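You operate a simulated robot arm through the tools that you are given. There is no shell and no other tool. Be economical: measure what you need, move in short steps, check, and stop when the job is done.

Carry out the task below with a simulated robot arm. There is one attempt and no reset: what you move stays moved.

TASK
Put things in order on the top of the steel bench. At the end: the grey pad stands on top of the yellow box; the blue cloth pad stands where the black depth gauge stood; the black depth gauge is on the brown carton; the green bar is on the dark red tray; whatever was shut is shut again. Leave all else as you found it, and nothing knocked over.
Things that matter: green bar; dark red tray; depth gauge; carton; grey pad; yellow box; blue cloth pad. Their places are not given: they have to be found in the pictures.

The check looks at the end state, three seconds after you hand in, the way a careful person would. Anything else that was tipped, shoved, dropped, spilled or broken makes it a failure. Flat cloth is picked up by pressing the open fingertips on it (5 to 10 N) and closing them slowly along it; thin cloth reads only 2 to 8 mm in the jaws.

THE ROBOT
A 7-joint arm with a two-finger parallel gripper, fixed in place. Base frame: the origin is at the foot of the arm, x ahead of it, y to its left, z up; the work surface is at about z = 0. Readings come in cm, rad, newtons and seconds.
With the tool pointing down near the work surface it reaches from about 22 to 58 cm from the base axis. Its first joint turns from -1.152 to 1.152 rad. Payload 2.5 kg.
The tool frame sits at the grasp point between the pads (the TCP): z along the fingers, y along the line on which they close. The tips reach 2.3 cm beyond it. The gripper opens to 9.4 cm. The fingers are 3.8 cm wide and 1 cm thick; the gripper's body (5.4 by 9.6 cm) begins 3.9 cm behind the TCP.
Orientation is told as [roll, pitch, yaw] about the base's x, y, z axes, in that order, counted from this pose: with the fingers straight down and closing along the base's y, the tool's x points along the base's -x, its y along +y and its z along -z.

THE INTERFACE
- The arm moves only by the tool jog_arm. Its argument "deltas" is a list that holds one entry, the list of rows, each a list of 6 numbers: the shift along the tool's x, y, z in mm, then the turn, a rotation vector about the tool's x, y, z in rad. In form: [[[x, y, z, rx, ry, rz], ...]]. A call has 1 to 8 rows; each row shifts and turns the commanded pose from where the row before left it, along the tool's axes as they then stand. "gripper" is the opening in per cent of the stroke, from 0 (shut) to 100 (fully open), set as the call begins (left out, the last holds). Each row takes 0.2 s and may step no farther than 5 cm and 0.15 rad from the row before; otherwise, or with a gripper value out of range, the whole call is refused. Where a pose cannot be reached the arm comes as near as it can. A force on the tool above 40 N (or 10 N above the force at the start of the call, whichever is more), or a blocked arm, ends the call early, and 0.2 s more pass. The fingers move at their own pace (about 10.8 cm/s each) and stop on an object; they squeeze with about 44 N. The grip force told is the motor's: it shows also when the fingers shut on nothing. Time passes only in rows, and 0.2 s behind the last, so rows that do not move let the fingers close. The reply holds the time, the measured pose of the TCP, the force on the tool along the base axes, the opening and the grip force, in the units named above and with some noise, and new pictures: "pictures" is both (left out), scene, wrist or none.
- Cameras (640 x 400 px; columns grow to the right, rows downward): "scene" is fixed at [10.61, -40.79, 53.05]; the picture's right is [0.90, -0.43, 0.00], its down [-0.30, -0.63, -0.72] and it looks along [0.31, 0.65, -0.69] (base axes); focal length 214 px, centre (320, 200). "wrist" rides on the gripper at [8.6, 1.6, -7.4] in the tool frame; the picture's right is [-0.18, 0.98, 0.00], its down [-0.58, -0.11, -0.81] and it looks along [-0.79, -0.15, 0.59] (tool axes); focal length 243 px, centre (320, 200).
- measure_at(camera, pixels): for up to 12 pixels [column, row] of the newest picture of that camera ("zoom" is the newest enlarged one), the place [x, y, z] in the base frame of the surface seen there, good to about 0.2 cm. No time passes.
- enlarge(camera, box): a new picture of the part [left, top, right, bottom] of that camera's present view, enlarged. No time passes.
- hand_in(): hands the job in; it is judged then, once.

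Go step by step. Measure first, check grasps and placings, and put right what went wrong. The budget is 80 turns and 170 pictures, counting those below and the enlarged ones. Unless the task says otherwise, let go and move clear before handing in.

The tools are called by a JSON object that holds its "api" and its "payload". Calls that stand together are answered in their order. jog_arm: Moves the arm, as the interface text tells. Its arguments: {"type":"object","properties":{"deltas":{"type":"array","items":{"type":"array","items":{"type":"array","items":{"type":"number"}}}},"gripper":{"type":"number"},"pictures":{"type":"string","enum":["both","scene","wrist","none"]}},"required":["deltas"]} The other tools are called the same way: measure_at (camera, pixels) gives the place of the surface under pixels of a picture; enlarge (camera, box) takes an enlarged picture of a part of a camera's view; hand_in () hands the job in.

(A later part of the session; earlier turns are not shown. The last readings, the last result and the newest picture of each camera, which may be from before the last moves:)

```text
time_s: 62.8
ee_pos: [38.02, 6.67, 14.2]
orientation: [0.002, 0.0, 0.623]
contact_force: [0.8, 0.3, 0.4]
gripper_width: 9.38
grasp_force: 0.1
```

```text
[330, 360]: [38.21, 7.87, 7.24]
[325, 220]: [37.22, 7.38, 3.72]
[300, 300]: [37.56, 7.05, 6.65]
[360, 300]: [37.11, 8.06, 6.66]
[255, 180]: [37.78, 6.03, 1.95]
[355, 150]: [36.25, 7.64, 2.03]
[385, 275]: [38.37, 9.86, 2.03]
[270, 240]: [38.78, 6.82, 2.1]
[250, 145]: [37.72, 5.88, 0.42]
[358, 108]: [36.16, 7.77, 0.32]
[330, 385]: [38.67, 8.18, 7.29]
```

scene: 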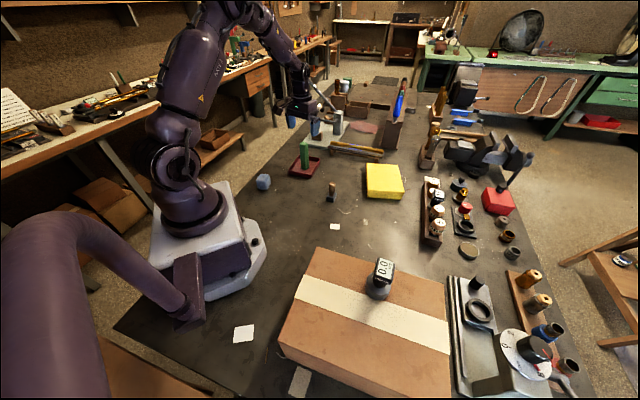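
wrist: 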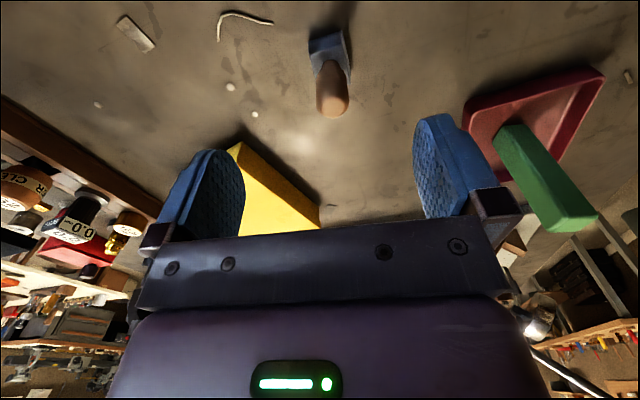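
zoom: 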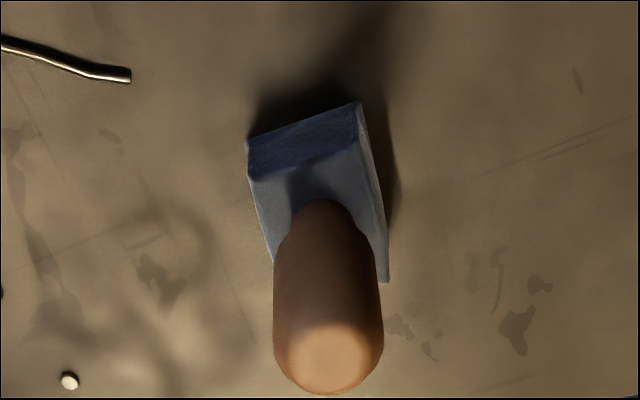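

Handle centre ≈ (38.15,7.95). Shift, descend to z 5.2 and grip.

{"api": "jog_arm", "payload": {"deltas": [[[-8.5, 9.6, 0, 0, 0, 0], [0, 0, 40, 0, 0, 0], [0, 0, 30, 0, 0, 0], [0, 0, 20, 0, 0, 0], [0, 0, 0, 0, 0, 0]]], "pictures": "wrist"}}

{"api": "jog_arm", "payload": {"deltas": [[[0, 0, 0, 0, 0, 0], [0, 0, 0, 0, 0, 0], [0, 0, 0, 0, 0, 0], [0, 0, 0, 0, 0, 0]]], "gripper": 0, "pictures": "none"}}

{"api": "jog_arm", "payload": {"deltas": [[[0, 0, -1, 0, 0, 0], [0, 0, -2, 0, 0, 0], [0, 0, -3, 0, 0, 0], [0, 0, -4, 0, 0, 0]]], "pictures": "wrist"}}

```text
time_s: 64.0
ee_pos: [38.1, 8.14, 5.04]
orientation: [0.0, 0.001, 0.624]
contact_force: [-0.7, 0.3, 0.0]
gripper_width: 9.42
grasp_force: 0.1
```

wrist: 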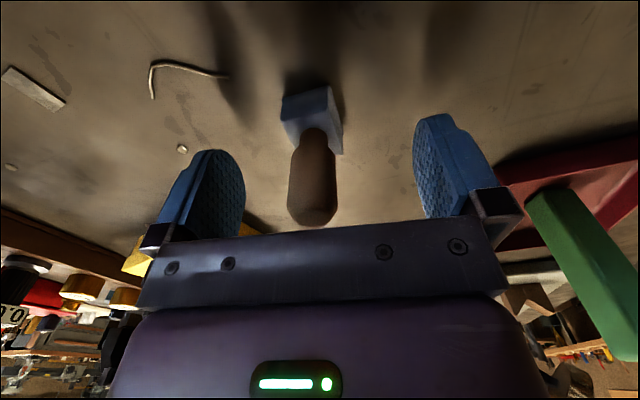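

```text
time_s: 65.0
ee_pos: [37.91, 8.15, 5.25]
orientation: [0.0, 0.0, 0.624]
contact_force: [0.1, 0.2, -0.2]
gripper_width: 2.21
grasp_force: 44.3
```

```text
time_s: 66.0
ee_pos: [37.89, 8.16, 6.3]
orientation: [0.0, 0.0, 0.623]
contact_force: [0.1, 0.3, 0.1]
gripper_width: 2.21
grasp_force: 44.0
```

wrist: 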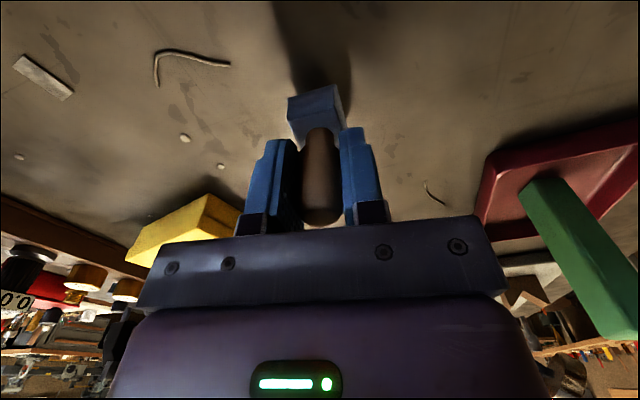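

Gripped and lifting. One close look at its colour beside the blue fingers.

{"api": "enlarge", "payload": {"camera": "wrist", "box": [250, 60, 390, 230]}}

{"api": "jog_arm", "payload": {"deltas": [[[0, 0, -6, 0, 0, 0], [0, 0, -10, 0, 0, 0], [0, 0, -15, 0, 0, 0], [0, 0, -18, 0, 0, 0], [0, 0, -18, 0, 0, 0], [0, 0, -15, 0, 0, 0], [0, 0, -10, 0, 0, 0], [0, 0, -6, 0, 0, 0]]], "pictures": "both"}}

{"api": "enlarge", "payload": {"camera": "wrist", "box": [250, 60, 390, 230]}}

```text
2.35 times, centred on (320, 145) of wrist
```

zoom: 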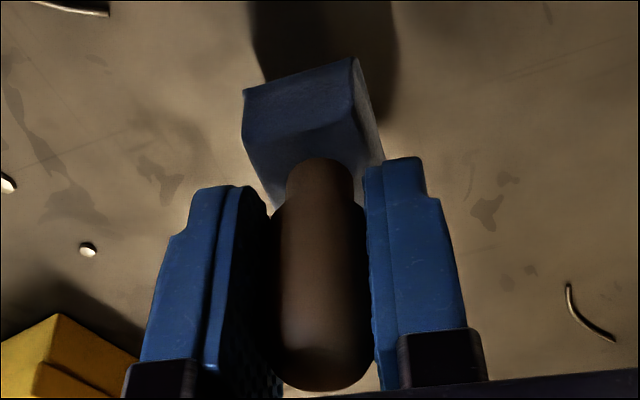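

```text
time_s: 67.8
ee_pos: [37.95, 8.33, 16.14]
orientation: [-0.001, 0.0, 0.625]
contact_force: [-0.5, 0.5, -0.2]
gripper_width: 2.2
grasp_force: 44.4
```

scene: 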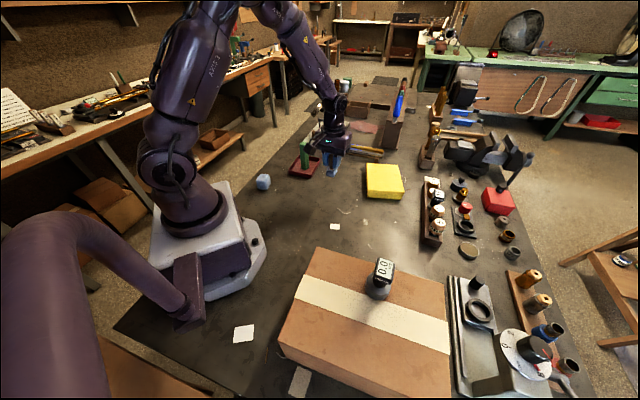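
wrist: 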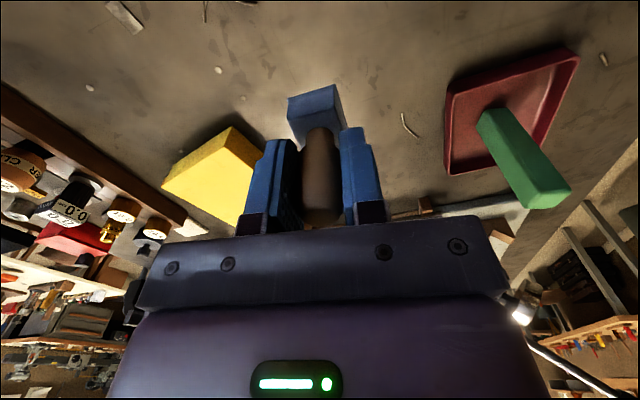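

```text
2.35 times, centred on (320, 145) of wrist
```

zoom: 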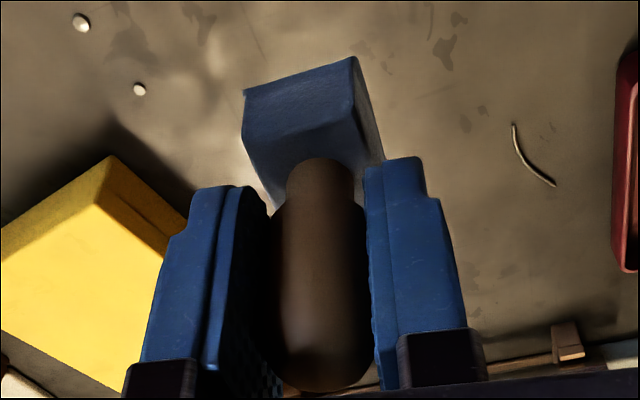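

To settle it, I'll hold the handled pad next to the cube, in the same light, and compare from the scene camera.

{"api": "jog_arm", "payload": {"deltas": [[[1.5, 8, 0, 0, 0, 0], [4, 18, 0, 0, 0, 0], [6, 28, 0, 0, 0, 0], [8, 35, 0, 0, 0, 0], [8, 35, 0, 0, 0, 0], [5, 22, 15, 0, 0, 0], [2.3, 11, 25, 0, 0, 0], [0, 0, 20, 0, 0, 0]]], "pictures": "both"}}

{"api": "enlarge", "payload": {"camera": "scene", "box": [245, 140, 325, 205]}}

```text
time_s: 69.6
ee_pos: [25.92, 18.98, 10.09]
orientation: [0.0, 0.0, 0.624]
contact_force: [-0.9, -0.9, -0.4]
gripper_width: 2.23
grasp_force: 44.0
```

scene: 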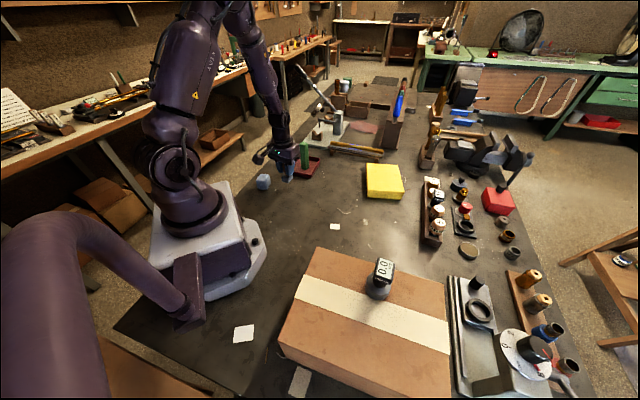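
wrist: 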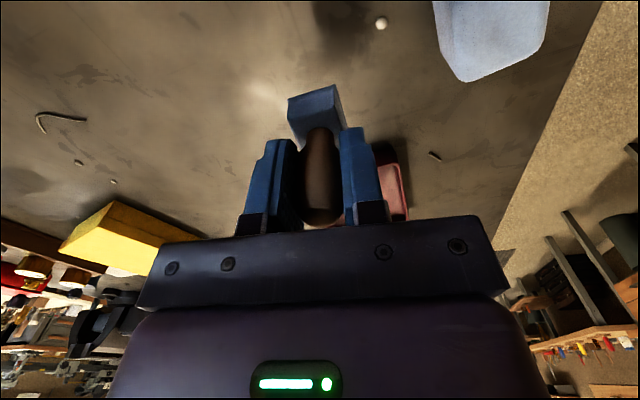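

```text
6.15 times, centred on (285, 172) of scene
```

zoom: 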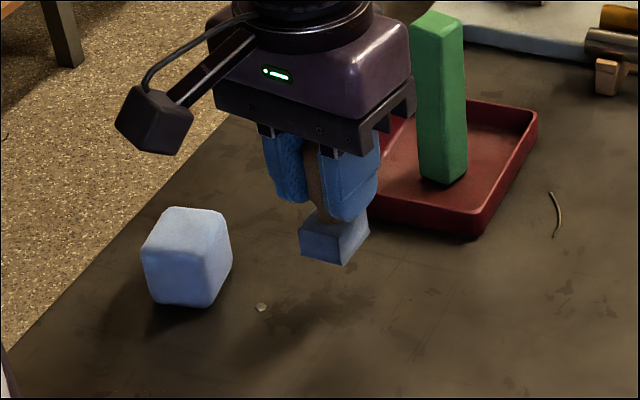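

{"api": "enlarge", "payload": {"camera": "scene", "box": [260, 165, 298, 192]}}

{"api": "enlarge", "payload": {"camera": "wrist", "box": [260, 0, 560, 160]}}

```text
14.81 times, centred on (279, 178) of scene
```

zoom: 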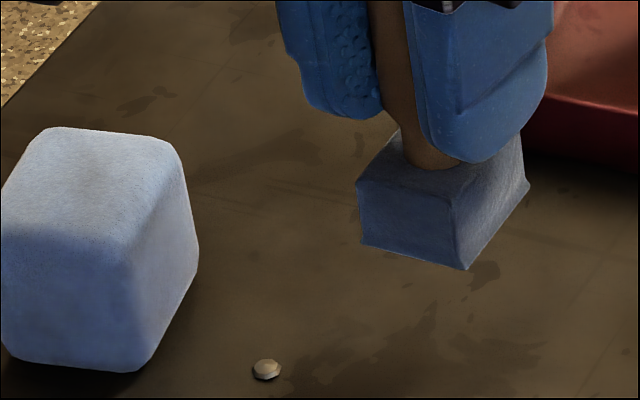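

```text
2.13 times, centred on (410, 80) of wrist
```

zoom: 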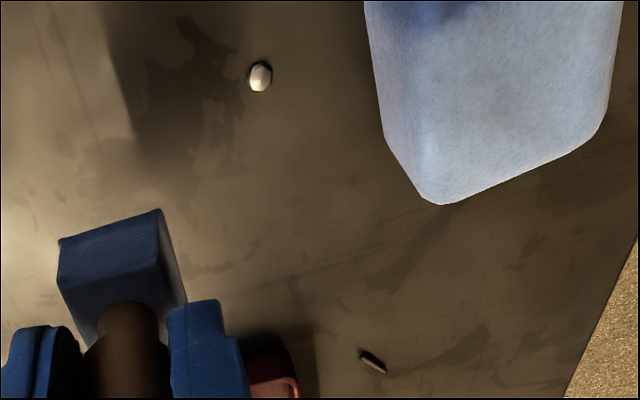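

In gripper shadow it is still unclear. I'll set the handled pad down right here near the cube and back off, so both get the same direct light.

{"api": "jog_arm", "payload": {"deltas": [[[0, 0, 8, 0, 0, 0], [0, 0, 14, 0, 0, 0], [0, 0, 12, 0, 0, 0], [0, 0, 8, 0, 0, 0], [0, 0, 4, 0, 0, 0], [0, 0, 1, 0, 0, 0]]], "pictures": "none"}}

{"api": "jog_arm", "payload": {"deltas": [[[0, 0, 1, 0, 0, 0], [0, 0, 0, 0, 0, 0]]], "pictures": "none"}}

```text
time_s: 71.0
ee_pos: [26.01, 18.92, 5.37]
orientation: [0.0, 0.001, 0.626]
contact_force: [-0.1, 0.3, -0.4]
gripper_width: 2.23
grasp_force: 43.9
```

```text
time_s: 71.6
ee_pos: [25.81, 19.01, 5.34]
orientation: [0.001, -0.001, 0.624]
contact_force: [-0.6, -0.6, -1.3]
gripper_width: 2.21
grasp_force: 43.5
```

{"api": "jog_arm", "payload": {"deltas": [[[0, 0, 0.7, 0, 0, 0], [0, 0, 0, 0, 0, 0]]], "pictures": "none"}}

{"api": "jog_arm", "payload": {"deltas": [[[0, 0, 0, 0, 0, 0], [0, 0, 0, 0, 0, 0], [0, 0, 0, 0, 0, 0], [0, 0, -20, 0, 0, 0], [0, 0, -40, 0, 0, 0], [0, 0, -40, 0, 0, 0], [40, -28, -20, 0, 0, 0], [40, -28, -10, 0, 0, 0]]], "gripper": 100, "pictures": "both"}}

{"api": "enlarge", "payload": {"camera": "scene", "box": [255, 160, 305, 195]}}

```text
time_s: 72.2
ee_pos: [26.02, 18.98, 5.38]
orientation: [0.0, 0.0, 0.625]
contact_force: [-0.9, -0.4, 0.4]
gripper_width: 2.2
grasp_force: 43.9
```

```text
refused: row 7 steps farther than a row can; nothing moved
```

```text
11.43 times, centred on (280, 178) of scene
```

zoom: 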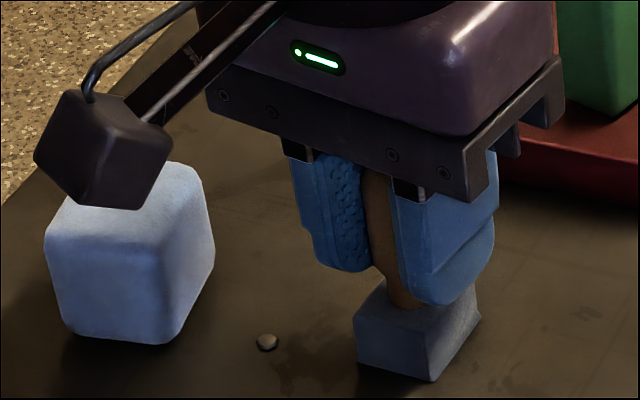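

{"api": "jog_arm", "payload": {"deltas": [[[0, 0, 0, 0, 0, 0], [0, 0, 0, 0, 0, 0], [0, 0, 0, 0, 0, 0], [0, 0, -20, 0, 0, 0], [0, 0, -40, 0, 0, 0], [0, 0, -40, 0, 0, 0], [36, -28, -10, 0, 0, 0], [36, -28, -10, 0, 0, 0]]], "gripper": 100, "pictures": "both"}}

{"api": "enlarge", "payload": {"camera": "scene", "box": [255, 160, 305, 195]}}

{"api": "enlarge", "payload": {"camera": "wrist", "box": [240, 0, 440, 120]}}

```text
time_s: 74.0
ee_pos: [23.47, 10.32, 17.11]
orientation: [0.0, -0.001, 0.626]
contact_force: [-0.3, 0.6, -1.0]
gripper_width: 9.38
grasp_force: 0.0
```

scene: 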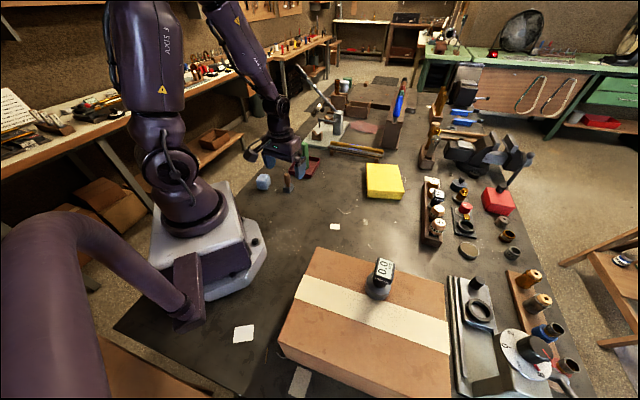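
wrist: 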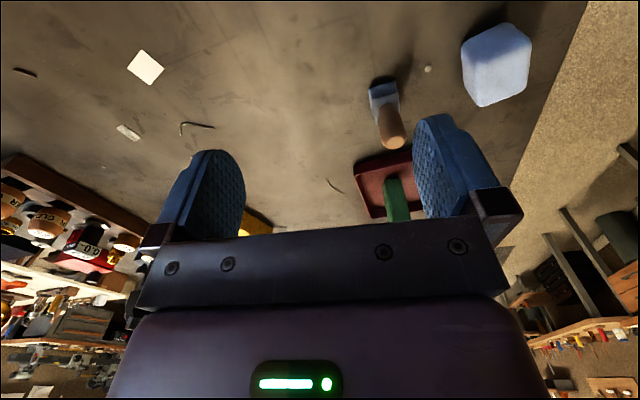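

```text
11.43 times, centred on (280, 178) of scene
```

zoom: 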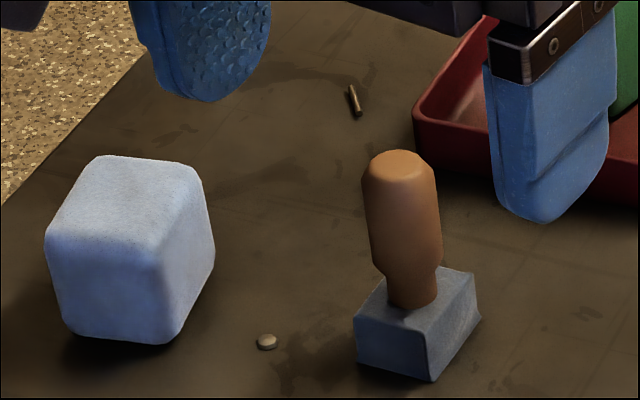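

```text
3.20 times, centred on (340, 60) of wrist
```

zoom: 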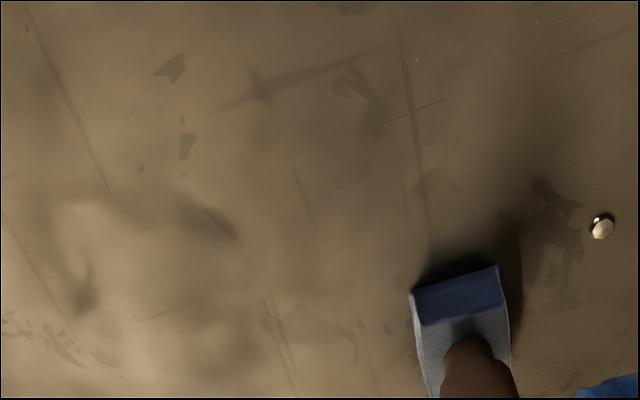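

{"api": "enlarge", "payload": {"camera": "wrist", "box": [360, 15, 540, 160]}}

```text
2.76 times, centred on (450, 88) of wrist
```

zoom: 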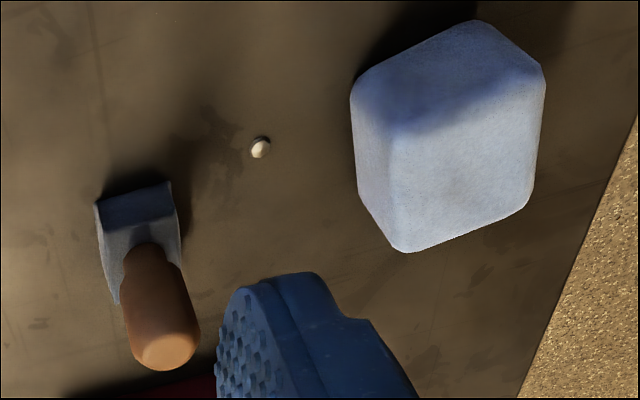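

In equal light the handled pad is clearly the greyer, the cube the blue. Retrace to regrip the handled pad.

{"api": "jog_arm", "payload": {"deltas": [[[-36, 28, 10, 0, 0, 0], [-36, 28, 10, 0, 0, 0], [0, 0, 40, 0, 0, 0], [0, 0, 35, 0, 0, 0], [0, 0, 25, 0, 0, 0], [0, 0, 0, 0, 0, 0]]], "pictures": "wrist"}}

{"api": "jog_arm", "payload": {"deltas": [[[0, 0, 0, 0, 0, 0], [0, 0, 0, 0, 0, 0], [0, 0, 0, 0, 0, 0], [0, 0, 0, 0, 0, 0]]], "gripper": 0, "pictures": "none"}}

{"api": "jog_arm", "payload": {"deltas": [[[0, 0, -3, 0, 0, 0], [0, 0, -7, 0, 0, 0], [0, 0, -12, 0, 0, 0], [0, 0, -18, 0, 0, 0], [0, 0, -20, 0, 0, 0], [0, 0, -18, 0, 0, 0], [0, 0, -12, 0, 0, 0], [0, 0, -6, 0, 0, 0]]], "pictures": "wrist"}}

```text
time_s: 75.4
ee_pos: [26.21, 18.94, 5.21]
orientation: [-0.001, 0.0, 0.624]
contact_force: [-0.9, -0.4, -1.3]
gripper_width: 9.4
grasp_force: 0.1
```

wrist: 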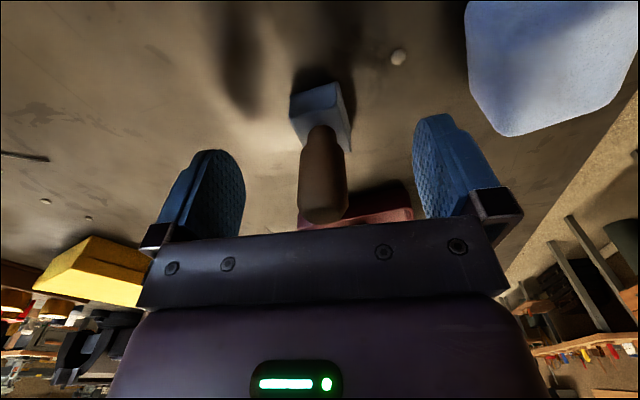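

```text
time_s: 76.4
ee_pos: [26.14, 18.92, 5.3]
orientation: [0.0, -0.001, 0.624]
contact_force: [-0.1, 0.9, 0.6]
gripper_width: 2.21
grasp_force: 44.4
```

```text
time_s: 78.2
ee_pos: [25.91, 18.86, 14.76]
orientation: [0.0, -0.001, 0.626]
contact_force: [-0.1, -0.3, -0.5]
gripper_width: 2.19
grasp_force: 44.6
```

wrist: 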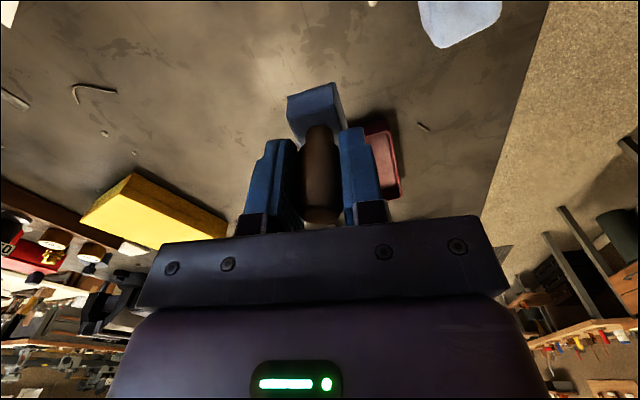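

Held again. Carry it over the yellow box to about (56.3,4.3).

{"api": "jog_arm", "payload": {"deltas": [[[-3.2, -5.9, 0, 0, 0, 0], [-7.2, -13.3, 0, 0, 0, 0], [-12, -22.2, 0, 0, 0, 0], [-14.5, -26.6, 0, 0, 0, 0], [-14.5, -26.6, 0, 0, 0, 0], [-14.5, -26.6, 0, 0, 0, 0], [-9.7, -17.8, 0, 0, 0, 0], [-4.8, -8.9, 0, 0, 0, 0]]], "pictures": "none"}}

{"api": "jog_arm", "payload": {"deltas": [[[-3.2, -5.9, 0, 0, 0, 0], [-7.2, -13.3, 0, 0, 0, 0], [-12, -22.2, 0, 0, 0, 0], [-14.5, -26.6, 0, 0, 0, 0], [-14.5, -26.6, 0, 0, 0, 0], [-14.5, -26.6, 0, 0, 0, 0], [-9.7, -17.8, 0, 0, 0, 0], [-4.8, -8.9, 0, 0, 0, 0]]], "pictures": "both"}}

```text
time_s: 80.0
ee_pos: [40.96, 11.66, 14.86]
orientation: [-0.001, 0.001, 0.626]
contact_force: [0.5, -0.5, -0.9]
gripper_width: 2.22
grasp_force: 43.6
```

```text
time_s: 81.8
ee_pos: [56.48, 4.2, 14.83]
orientation: [-0.001, 0.001, 0.625]
contact_force: [0.4, 0.4, -0.9]
gripper_width: 2.21
grasp_force: 43.8
```

scene: 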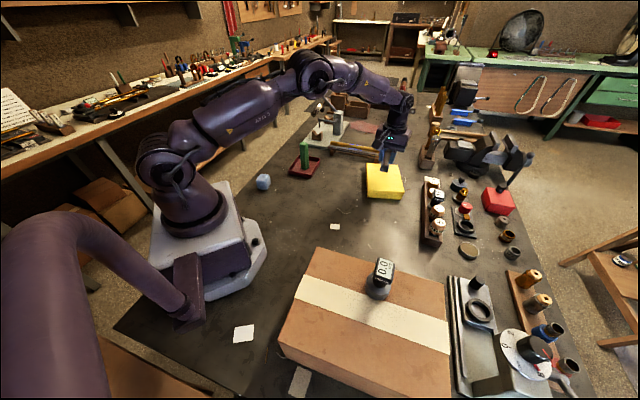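
wrist: 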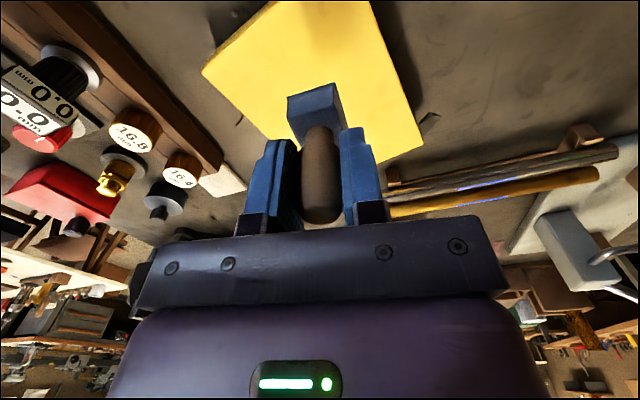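

Over the box. Lower to contact.

{"api": "jog_arm", "payload": {"deltas": [[[0, 0, 5, 0, 0, 0], [0, 0, 10, 0, 0, 0], [0, 0, 14, 0, 0, 0], [0, 0, 12, 0, 0, 0], [0, 0, 8, 0, 0, 0], [0, 0, 4, 0, 0, 0]]], "pictures": "none"}}

{"api": "jog_arm", "payload": {"deltas": [[[0, 0, 1, 0, 0, 0], [0, 0, 1, 0, 0, 0], [0, 0, 0, 0, 0, 0]]], "pictures": "wrist"}}

{"api": "jog_arm", "payload": {"deltas": [[[0, 0, 0.7, 0, 0, 0], [0, 0, 0, 0, 0, 0]]], "pictures": "none"}}

```text
time_s: 83.2
ee_pos: [56.18, 4.28, 9.45]
orientation: [0.0, 0.0, 0.624]
contact_force: [0.6, -0.1, -0.3]
gripper_width: 2.2
grasp_force: 44.3
```

```text
time_s: 84.0
ee_pos: [56.18, 4.31, 9.35]
orientation: [-0.001, 0.0, 0.625]
contact_force: [-0.2, 0.1, -1.3]
gripper_width: 2.22
grasp_force: 43.8
```

wrist: 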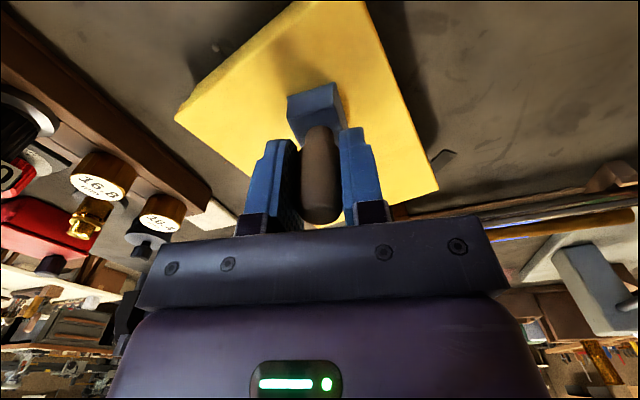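

```text
time_s: 84.6
ee_pos: [56.4, 4.23, 9.29]
orientation: [0.001, 0.001, 0.625]
contact_force: [-1.3, 0.8, 3.8]
gripper_width: 2.22
grasp_force: 43.9
```

Contact (3.8 N). Release and rise.

{"api": "jog_arm", "payload": {"deltas": [[[0, 0, 0, 0, 0, 0], [0, 0, 0, 0, 0, 0], [0, 0, 0, 0, 0, 0], [0, 0, -20, 0, 0, 0], [0, 0, -40, 0, 0, 0], [0, 0, -30, 0, 0, 0]]], "gripper": 100, "pictures": "both"}}

{"api": "enlarge", "payload": {"camera": "wrist", "box": [200, 0, 440, 150]}}

```text
time_s: 86.0
ee_pos: [56.14, 4.37, 18.36]
orientation: [-0.001, -0.001, 0.625]
contact_force: [-0.2, -0.9, 0.1]
gripper_width: 9.4
grasp_force: 0.1
```

scene: 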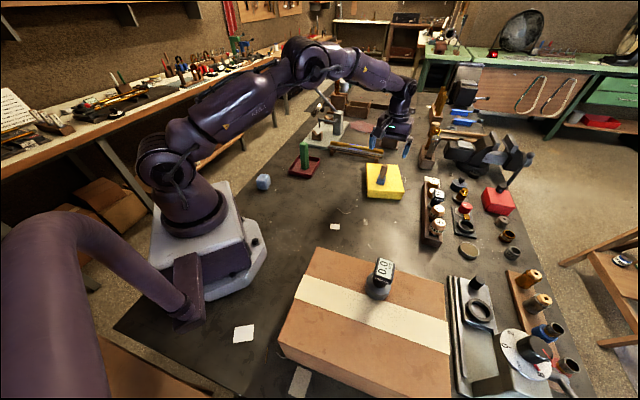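
wrist: 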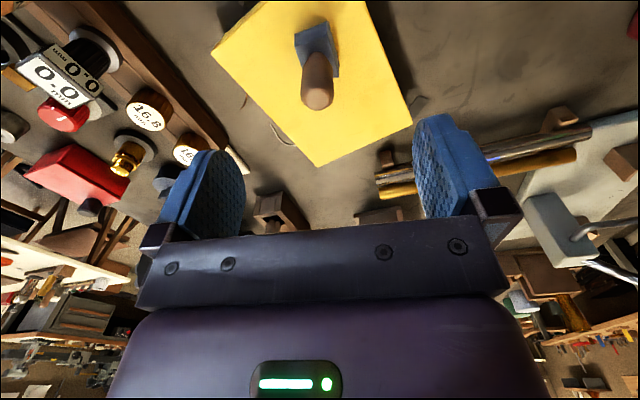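

```text
2.67 times, centred on (320, 75) of wrist
```

zoom: 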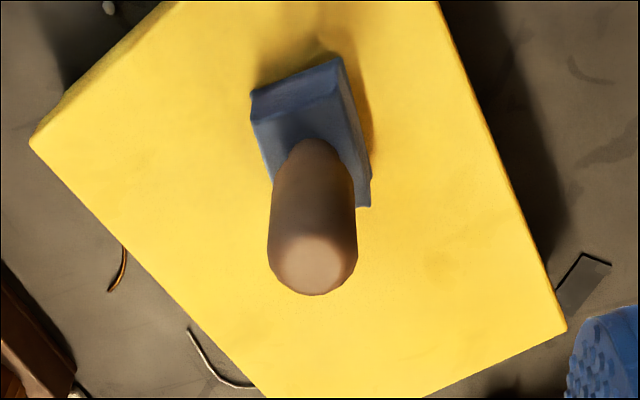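

Grey pad stands on the box, yet here in the gripper's shade it looks bluish, so I'll view the cube in the same manner and the stamp unshaded.

{"api": "jog_arm", "payload": {"deltas": [[[21.6, 40.2, 0, 0, 0, 0], [21.6, 40.2, 0, 0, 0, 0], [21.6, 40.2, 0, 0, 0, 0], [21.6, 40.2, 0, 0, 0, 0], [21.6, 40.2, 0, 0, 0, 0], [21.6, 40.2, 0, 0, 0, 0], [21.6, 40.2, 0, 0, 0, 0], [21.6, 40.2, 0, 0, 0, 0]]], "pictures": "both"}}

{"api": "enlarge", "payload": {"camera": "wrist", "box": [300, 0, 540, 150]}}

{"api": "enlarge", "payload": {"camera": "scene", "box": [360, 155, 412, 205]}}

```text
time_s: 87.8
ee_pos: [23.38, 20.52, 18.19]
orientation: [0.0, 0.001, 0.624]
contact_force: [-0.5, 0.8, -0.9]
gripper_width: 9.39
grasp_force: 0.0
```

scene: 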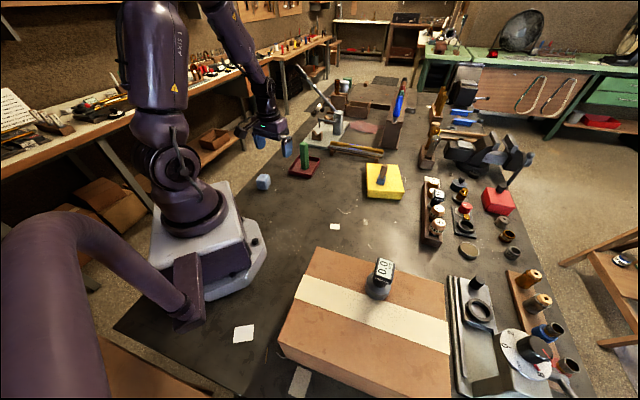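
wrist: 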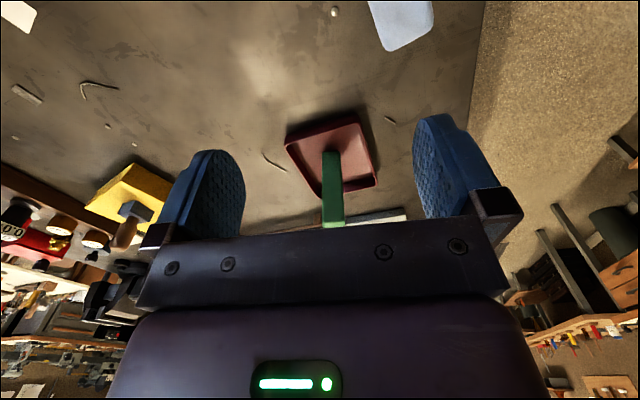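

```text
2.67 times, centred on (420, 75) of wrist
```

zoom: 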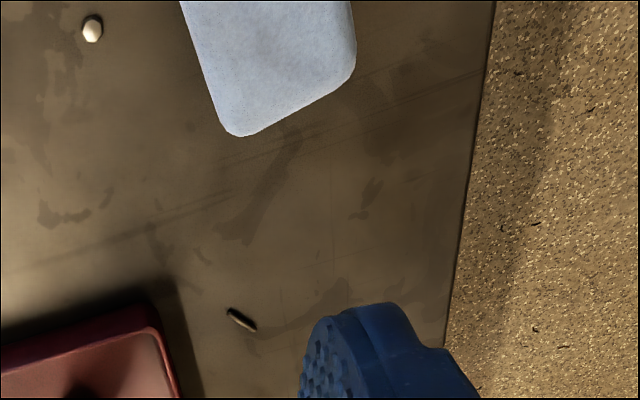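

```text
8.00 times, centred on (386, 180) of scene
```

zoom: 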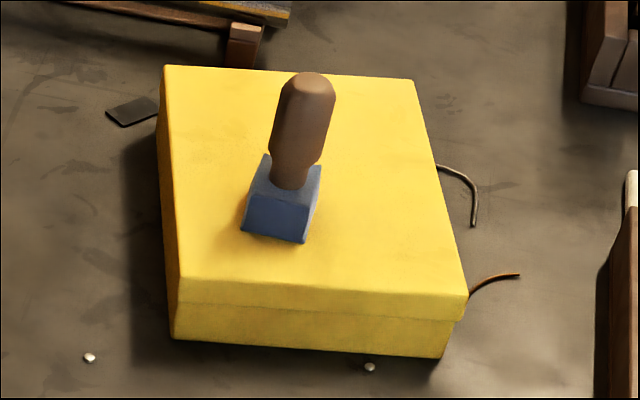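

The evidence conflicts, so I'll grasp the cube and compare it directly beside the handled pad later; first a full view of the cube for grasping.

{"api": "jog_arm", "payload": {"deltas": [[[0, 0, -40, 0, 0, -0.1], [0, 0, -40, 0, 0, -0.1], [20, 0, -20, 0, 0, -0.1], [30, 0, 0, 0, 0, -0.1], [0, 0, 0, 0, 0, -0.1]]], "pictures": "wrist"}}

{"api": "enlarge", "payload": {"camera": "wrist", "box": [280, 0, 440, 110]}}

```text
time_s: 89.0
ee_pos: [20.47, 16.42, 28.3]
orientation: [0.001, 0.0, 1.125]
contact_force: [0.3, -0.5, 0.4]
gripper_width: 9.4
grasp_force: 0.0
```

wrist: 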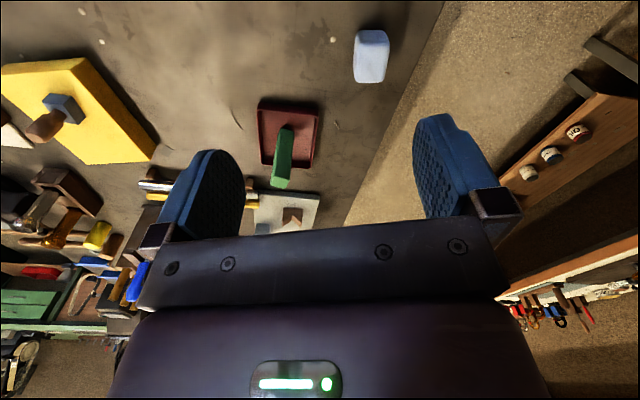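

```text
3.64 times, centred on (360, 55) of wrist
```

zoom: 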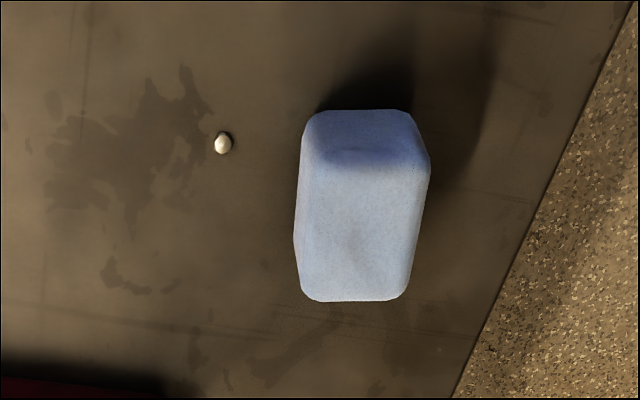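

{"api": "measure_at", "payload": {"camera": "zoom", "pixels": [[308, 165], [420, 170], [308, 292], [402, 292], [360, 230], [315, 125], [408, 122], [298, 240], [360, 140]]}}

{"api": "enlarge", "payload": {"camera": "wrist", "box": [10, 60, 160, 160]}}

```text
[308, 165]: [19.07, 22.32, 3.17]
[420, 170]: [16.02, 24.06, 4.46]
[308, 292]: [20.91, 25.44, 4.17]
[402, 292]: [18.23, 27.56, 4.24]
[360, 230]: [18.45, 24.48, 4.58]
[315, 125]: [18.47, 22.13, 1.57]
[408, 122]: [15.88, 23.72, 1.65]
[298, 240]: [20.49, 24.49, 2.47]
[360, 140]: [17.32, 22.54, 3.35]
```

```text
4.00 times, centred on (85, 110) of wrist
```

zoom: 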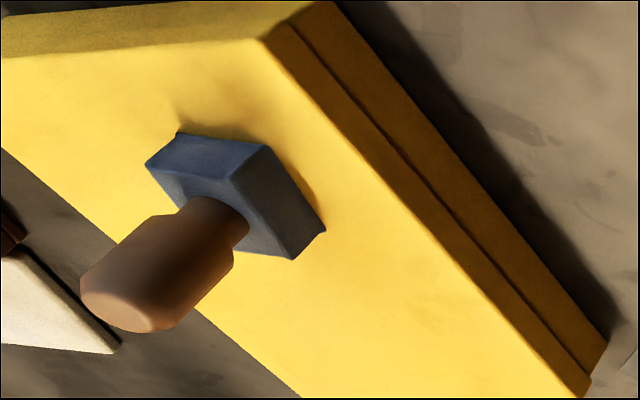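

Cube centre ≈ (18.5,24.9), edges along 58°/149°, height 4.6. Align yaw 1.03 and descend.

{"api": "jog_arm", "payload": {"deltas": [[[0, 0, 0, 0, 0, 0.095], [-31, 30.5, 0, 0, 0, 0], [-31, 30.5, 0, 0, 0, 0], [0, 0, 48, 0, 0, 0], [0, 0, 48, 0, 0, 0], [0, 0, 48, 0, 0, 0]]], "pictures": "wrist"}}

{"api": "enlarge", "payload": {"camera": "scene", "box": [240, 140, 320, 205]}}

```text
time_s: 90.4
ee_pos: [18.01, 25.29, 14.03]
orientation: [0.0, 0.001, 1.028]
contact_force: [0.1, 0.1, 0.0]
gripper_width: 9.41
grasp_force: 0.1
```

wrist: 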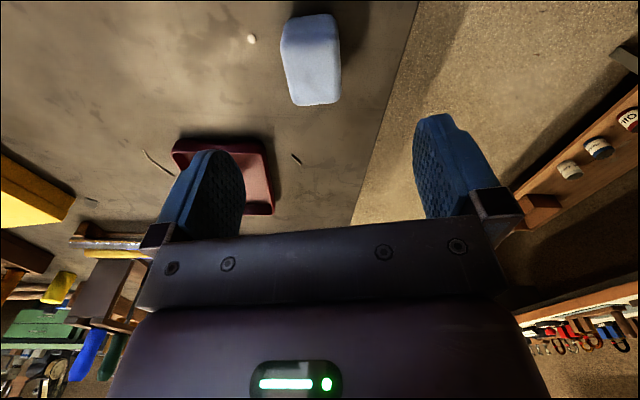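

```text
6.15 times, centred on (280, 172) of scene
```

zoom: 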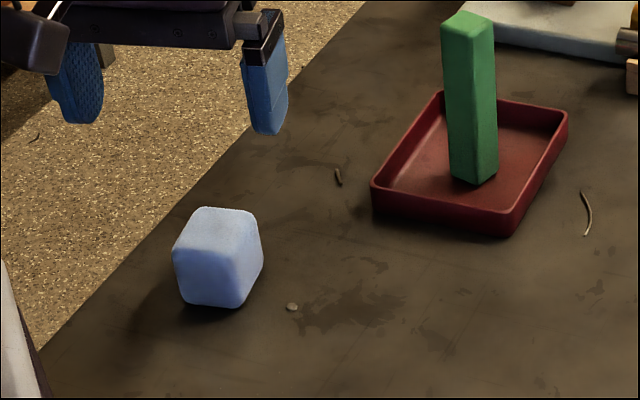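

{"api": "measure_at", "payload": {"camera": "wrist", "pixels": [[290, 50], [336, 45], [296, 99], [336, 97], [315, 75], [310, 25]]}}

```text
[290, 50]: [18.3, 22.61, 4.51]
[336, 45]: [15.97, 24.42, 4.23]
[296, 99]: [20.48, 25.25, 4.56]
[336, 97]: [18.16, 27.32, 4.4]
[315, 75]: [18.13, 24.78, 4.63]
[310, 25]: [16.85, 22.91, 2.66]
```

Refined: centre (18.2,24.9), yaw ≈ 0.9. Descend and close slowly.

{"api": "jog_arm", "payload": {"deltas": [[[0, 0, 0, 0, 0, 0.13], [2, -4, 40, 0, 0, 0], [0, 0, 40, 0, 0, 0], [0, 0, 31, 0, 0, 0], [0, 0, 0, 0, 0, 0]]], "pictures": "wrist"}}

{"api": "jog_arm", "payload": {"deltas": [[[0, 0, 0, 0, 0, 0], [0, 0, 0, 0, 0, 0], [0, 0, 0, 0, 0, 0], [0, 0, 0, 0, 0, 0]]], "gripper": 20, "pictures": "wrist"}}

```text
time_s: 91.6
ee_pos: [18.41, 24.73, 2.73]
orientation: [-0.001, 0.0, 0.898]
contact_force: [1.0, -0.3, 0.3]
gripper_width: 9.4
grasp_force: 0.0
```

wrist: 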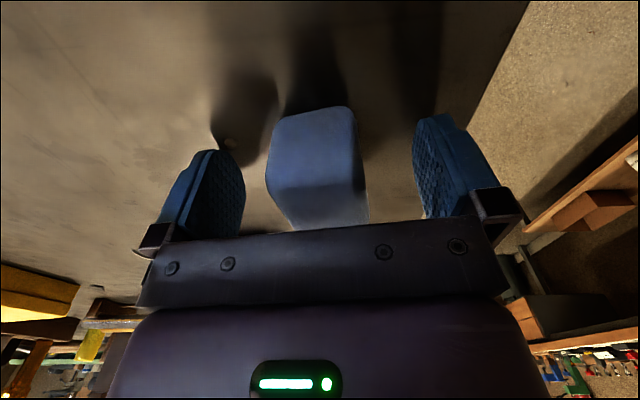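

```text
time_s: 92.6
ee_pos: [18.47, 24.71, 2.89]
orientation: [0.0, -0.002, 0.898]
contact_force: [-0.8, 0.3, 0.9]
gripper_width: 3.93
grasp_force: 43.9
```

wrist: 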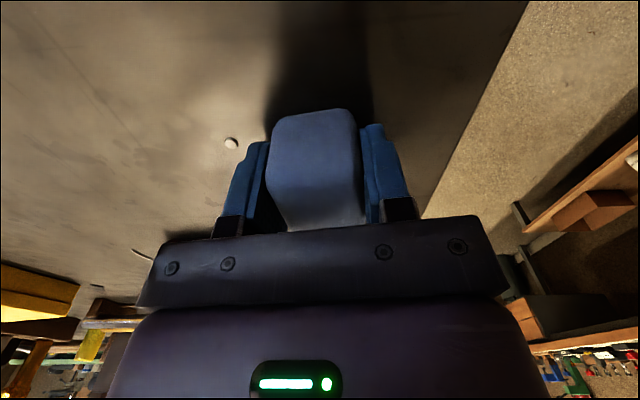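

{"api": "enlarge", "payload": {"camera": "wrist", "box": [250, 60, 390, 230]}}

{"api": "jog_arm", "payload": {"deltas": [[[0, 0, -3, 0, 0, 0], [0, 0, -7, 0, 0, 0], [0, 0, -12, 0, 0, 0], [0, 0, -20, 0, 0, 0], [0, 0, -25, 0, 0, 0], [0, 0, -25, 0, 0, 0], [0, 0, -15, 0, 0, 0], [0, 0, -8, 0, 0, 0]]], "gripper": 0, "pictures": "wrist"}}

{"api": "enlarge", "payload": {"camera": "wrist", "box": [250, 60, 390, 230]}}

```text
2.35 times, centred on (320, 145) of wrist
```

zoom: 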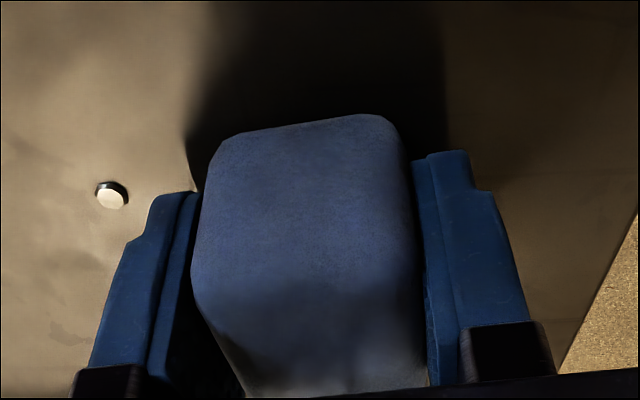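

```text
time_s: 94.4
ee_pos: [18.37, 24.72, 14.15]
orientation: [-0.001, -0.002, 0.898]
contact_force: [0.3, -0.5, -0.5]
gripper_width: 3.92
grasp_force: 43.7
```

wrist: 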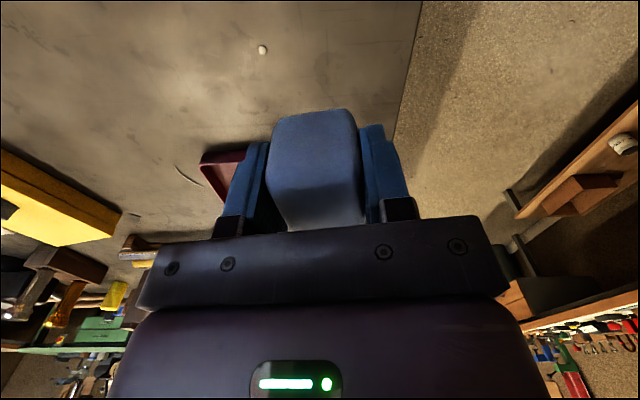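

```text
2.35 times, centred on (320, 145) of wrist
```

zoom: 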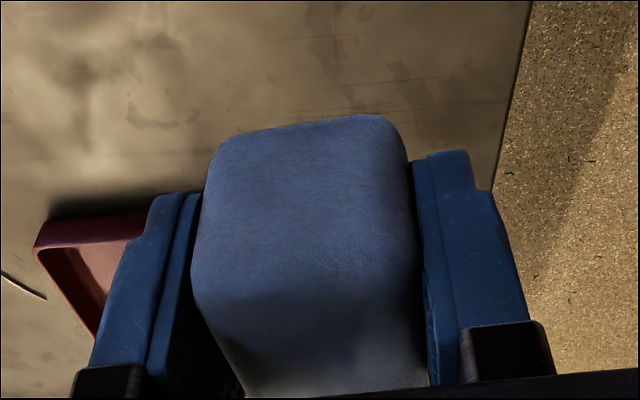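

Cube held. Carry it beside the handled pad for a direct same-light comparison.

{"api": "jog_arm", "payload": {"deltas": [[[-1.4, -6.5, 0, 0, 0, 0], [-3.1, -14.5, 0, 0, 0, 0], [-5.2, -24.2, 0, 0, 0, 0], [-6.2, -29, 0, 0, 0, 0], [-6.2, -29, 0, 0, 0, 0], [-6.2, -29, 0, 0, 0, 0], [-4.2, -19.4, 0, 0, 0, 0], [-2.1, -9.7, 0, 0, 0, 0]]], "pictures": "none"}}

{"api": "jog_arm", "payload": {"deltas": [[[-1.4, -6.5, 0, 0, 0, 0], [-3.1, -14.5, 0, 0, 0, 0], [-5.2, -24.2, 0, 0, 0, 0], [-6.2, -29, 10, 0, 0, 0], [-6.2, -29, 15, 0, 0, 0], [-6.2, -29, 20, 0, 0, 0], [-4.2, -19.4, 15, 0, 0, 0], [-2.1, -9.7, 8, 0, 0, 0]]], "pictures": "both"}}

{"api": "enlarge", "payload": {"camera": "scene", "box": [350, 155, 406, 200]}}

{"api": "enlarge", "payload": {"camera": "wrist", "box": [150, 60, 400, 230]}}

```text
time_s: 96.2
ee_pos: [33.4, 17.24, 14.18]
orientation: [0.001, 0.0, 0.898]
contact_force: [-0.1, 1.1, -0.3]
gripper_width: 3.92
grasp_force: 43.8
```

```text
time_s: 98.0
ee_pos: [48.08, 9.84, 7.56]
orientation: [0.001, -0.001, 0.9]
contact_force: [0.4, 0.7, -0.2]
gripper_width: 3.94
grasp_force: 43.8
```

scene: 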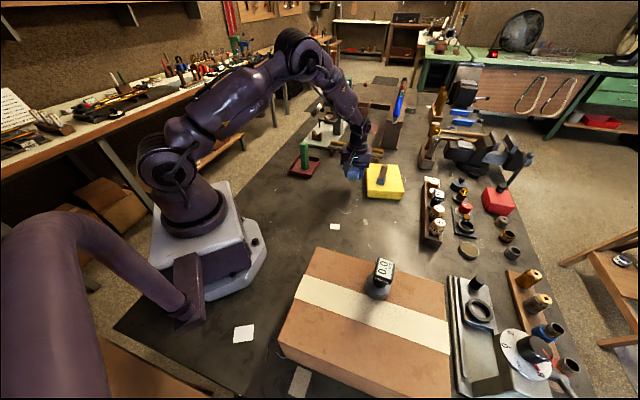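
wrist: 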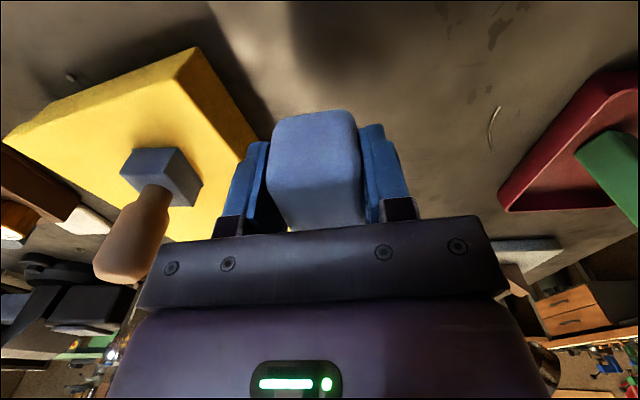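

```text
8.89 times, centred on (378, 178) of scene
```

zoom: 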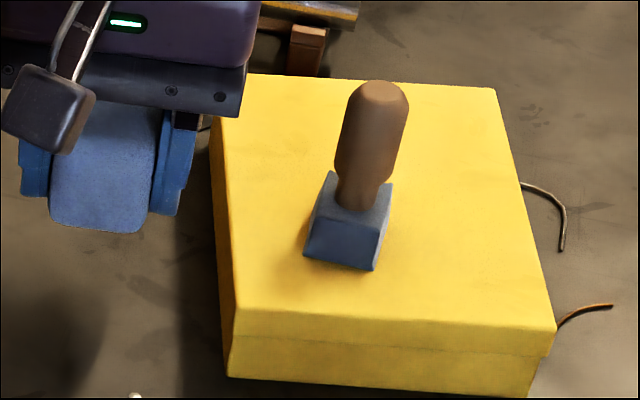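

```text
2.35 times, centred on (275, 145) of wrist
```

zoom: 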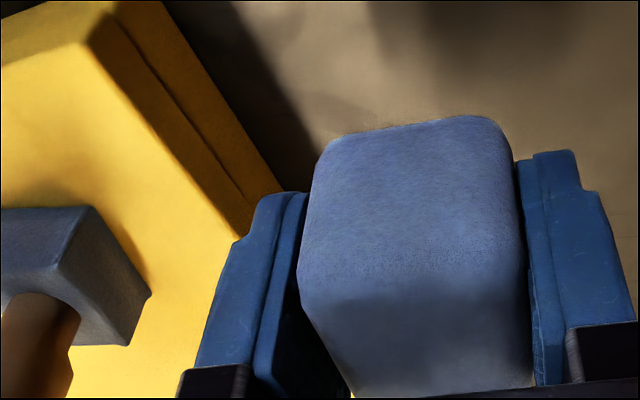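

Side by side (wrist zoom) it's decisive: the handled pad is grey, the cube blue. Carry the cube up and over to the gauge's old place (51.8,-25).

{"api": "jog_arm", "payload": {"deltas": [[[0, 0, -4, 0, 0, 0.0175], [0, 0, -8, 0, 0, 0.0175], [0, 0, -14, 0, 0, 0.0175], [0, 0, -20, 0, 0, 0.0175], [0, 0, -22, 0, 0, 0.0175], [0, 0, -20, 0, 0, 0.0175], [0, 0, -12, 0, 0, 0.0175], [0, 0, -5, 0, 0, 0.0175]]], "pictures": "none"}}

{"api": "jog_arm", "payload": {"deltas": [[[4.3, -5.6, 0, 0, 0, 0], [9.6, -12.6, 0, 0, 0, 0], [16, -20.9, 0, 0, 0, 0], [19.2, -25.1, 0, 0, 0, 0], [19.2, -25.1, 0, 0, 0, 0], [19.2, -25.1, 0, 0, 0, 0], [12.8, -16.7, 0, 0, 0, 0], [6.2, -8.4, 0, 0, 0, 0]]], "pictures": "none"}}

{"api": "jog_arm", "payload": {"deltas": [[[4.3, -5.6, 0, 0, 0, 0], [9.6, -12.6, 0, 0, 0, 0], [16, -20.9, 0, 0, 0, 0], [19.2, -25.1, 0, 0, 0, 0], [19.2, -25.1, 0, 0, 0, 0], [19.2, -25.1, 0, 0, 0, 0], [12.8, -16.7, 0, 0, 0, 0], [6.2, -8.4, 0, 0, 0, 0]]], "pictures": "both"}}

```text
time_s: 99.8
ee_pos: [48.1, 9.8, 17.93]
orientation: [-0.001, 0.0, 0.759]
contact_force: [0.2, 0.0, -0.9]
gripper_width: 3.92
grasp_force: 44.2
```

```text
time_s: 101.6
ee_pos: [49.9, -7.71, 18.11]
orientation: [0.001, -0.001, 0.758]
contact_force: [0.0, -0.1, 0.4]
gripper_width: 3.93
grasp_force: 44.2
```

```text
time_s: 103.4
ee_pos: [51.85, -25.01, 18.03]
orientation: [0.0, 0.0, 0.759]
contact_force: [0.8, 0.3, 0.1]
gripper_width: 3.93
grasp_force: 44.1
```

scene: 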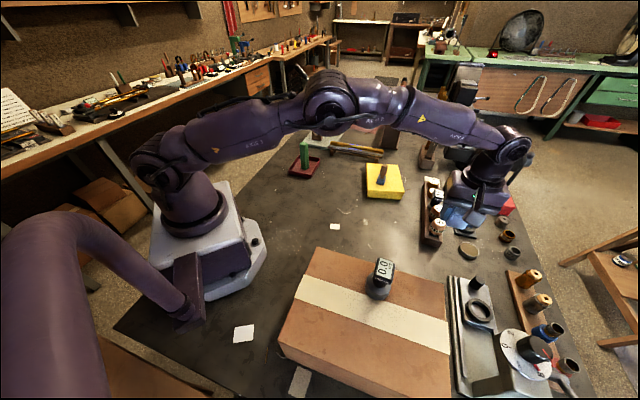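
wrist: 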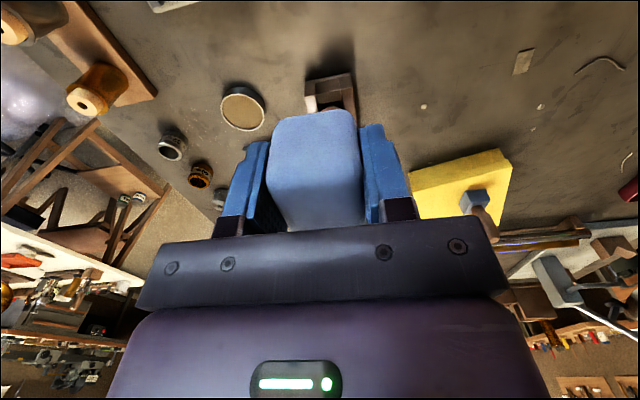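

In place laterally. Lower to the bench.

{"api": "jog_arm", "payload": {"deltas": [[[0, 0, 8, 0, 0, 0], [0, 0, 20, 0, 0, 0], [0, 0, 28, 0, 0, 0], [0, 0, 30, 0, 0, 0], [0, 0, 28, 0, 0, 0], [0, 0, 18, 0, 0, 0], [0, 0, 10, 0, 0, 0], [0, 0, 4, 0, 0, 0]]], "pictures": "both"}}

{"api": "jog_arm", "payload": {"deltas": [[[0, 0, 2, 0, 0, 0], [0, 0, 1, 0, 0, 0], [0, 0, 0, 0, 0, 0]]], "pictures": "none"}}

{"api": "jog_arm", "payload": {"deltas": [[[0, 0, 1, 0, 0, 0], [0, 0, 0, 0, 0, 0]]], "pictures": "none"}}

```text
time_s: 105.2
ee_pos: [51.87, -25.0, 3.38]
orientation: [0.0, 0.0, 0.76]
contact_force: [0.1, -0.4, -1.2]
gripper_width: 3.91
grasp_force: 43.8
```

scene: 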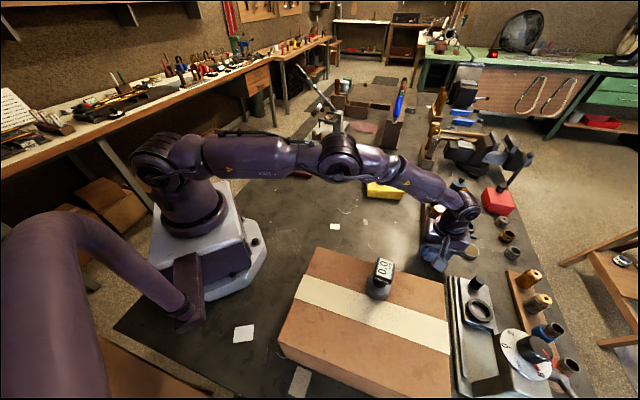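
wrist: 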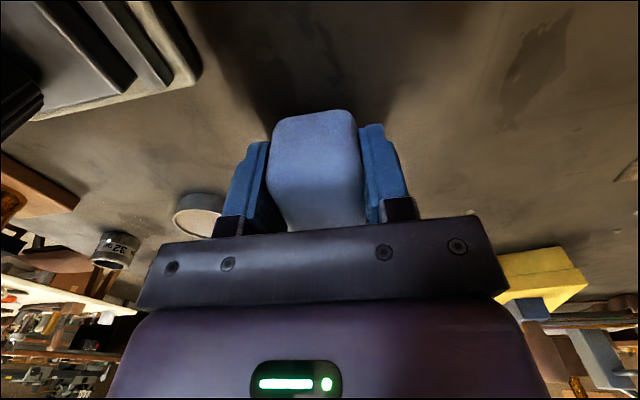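

```text
time_s: 106.0
ee_pos: [51.94, -25.02, 3.31]
orientation: [-0.004, -0.001, 0.759]
contact_force: [-1.8, -0.8, 13.0]
gripper_width: 3.94
grasp_force: 44.6
```

```text
time_s: 106.6
ee_pos: [51.86, -25.15, 3.12]
orientation: [-0.004, 0.0, 0.759]
contact_force: [-3.6, -1.4, 22.8]
gripper_width: 3.92
grasp_force: 43.7
```

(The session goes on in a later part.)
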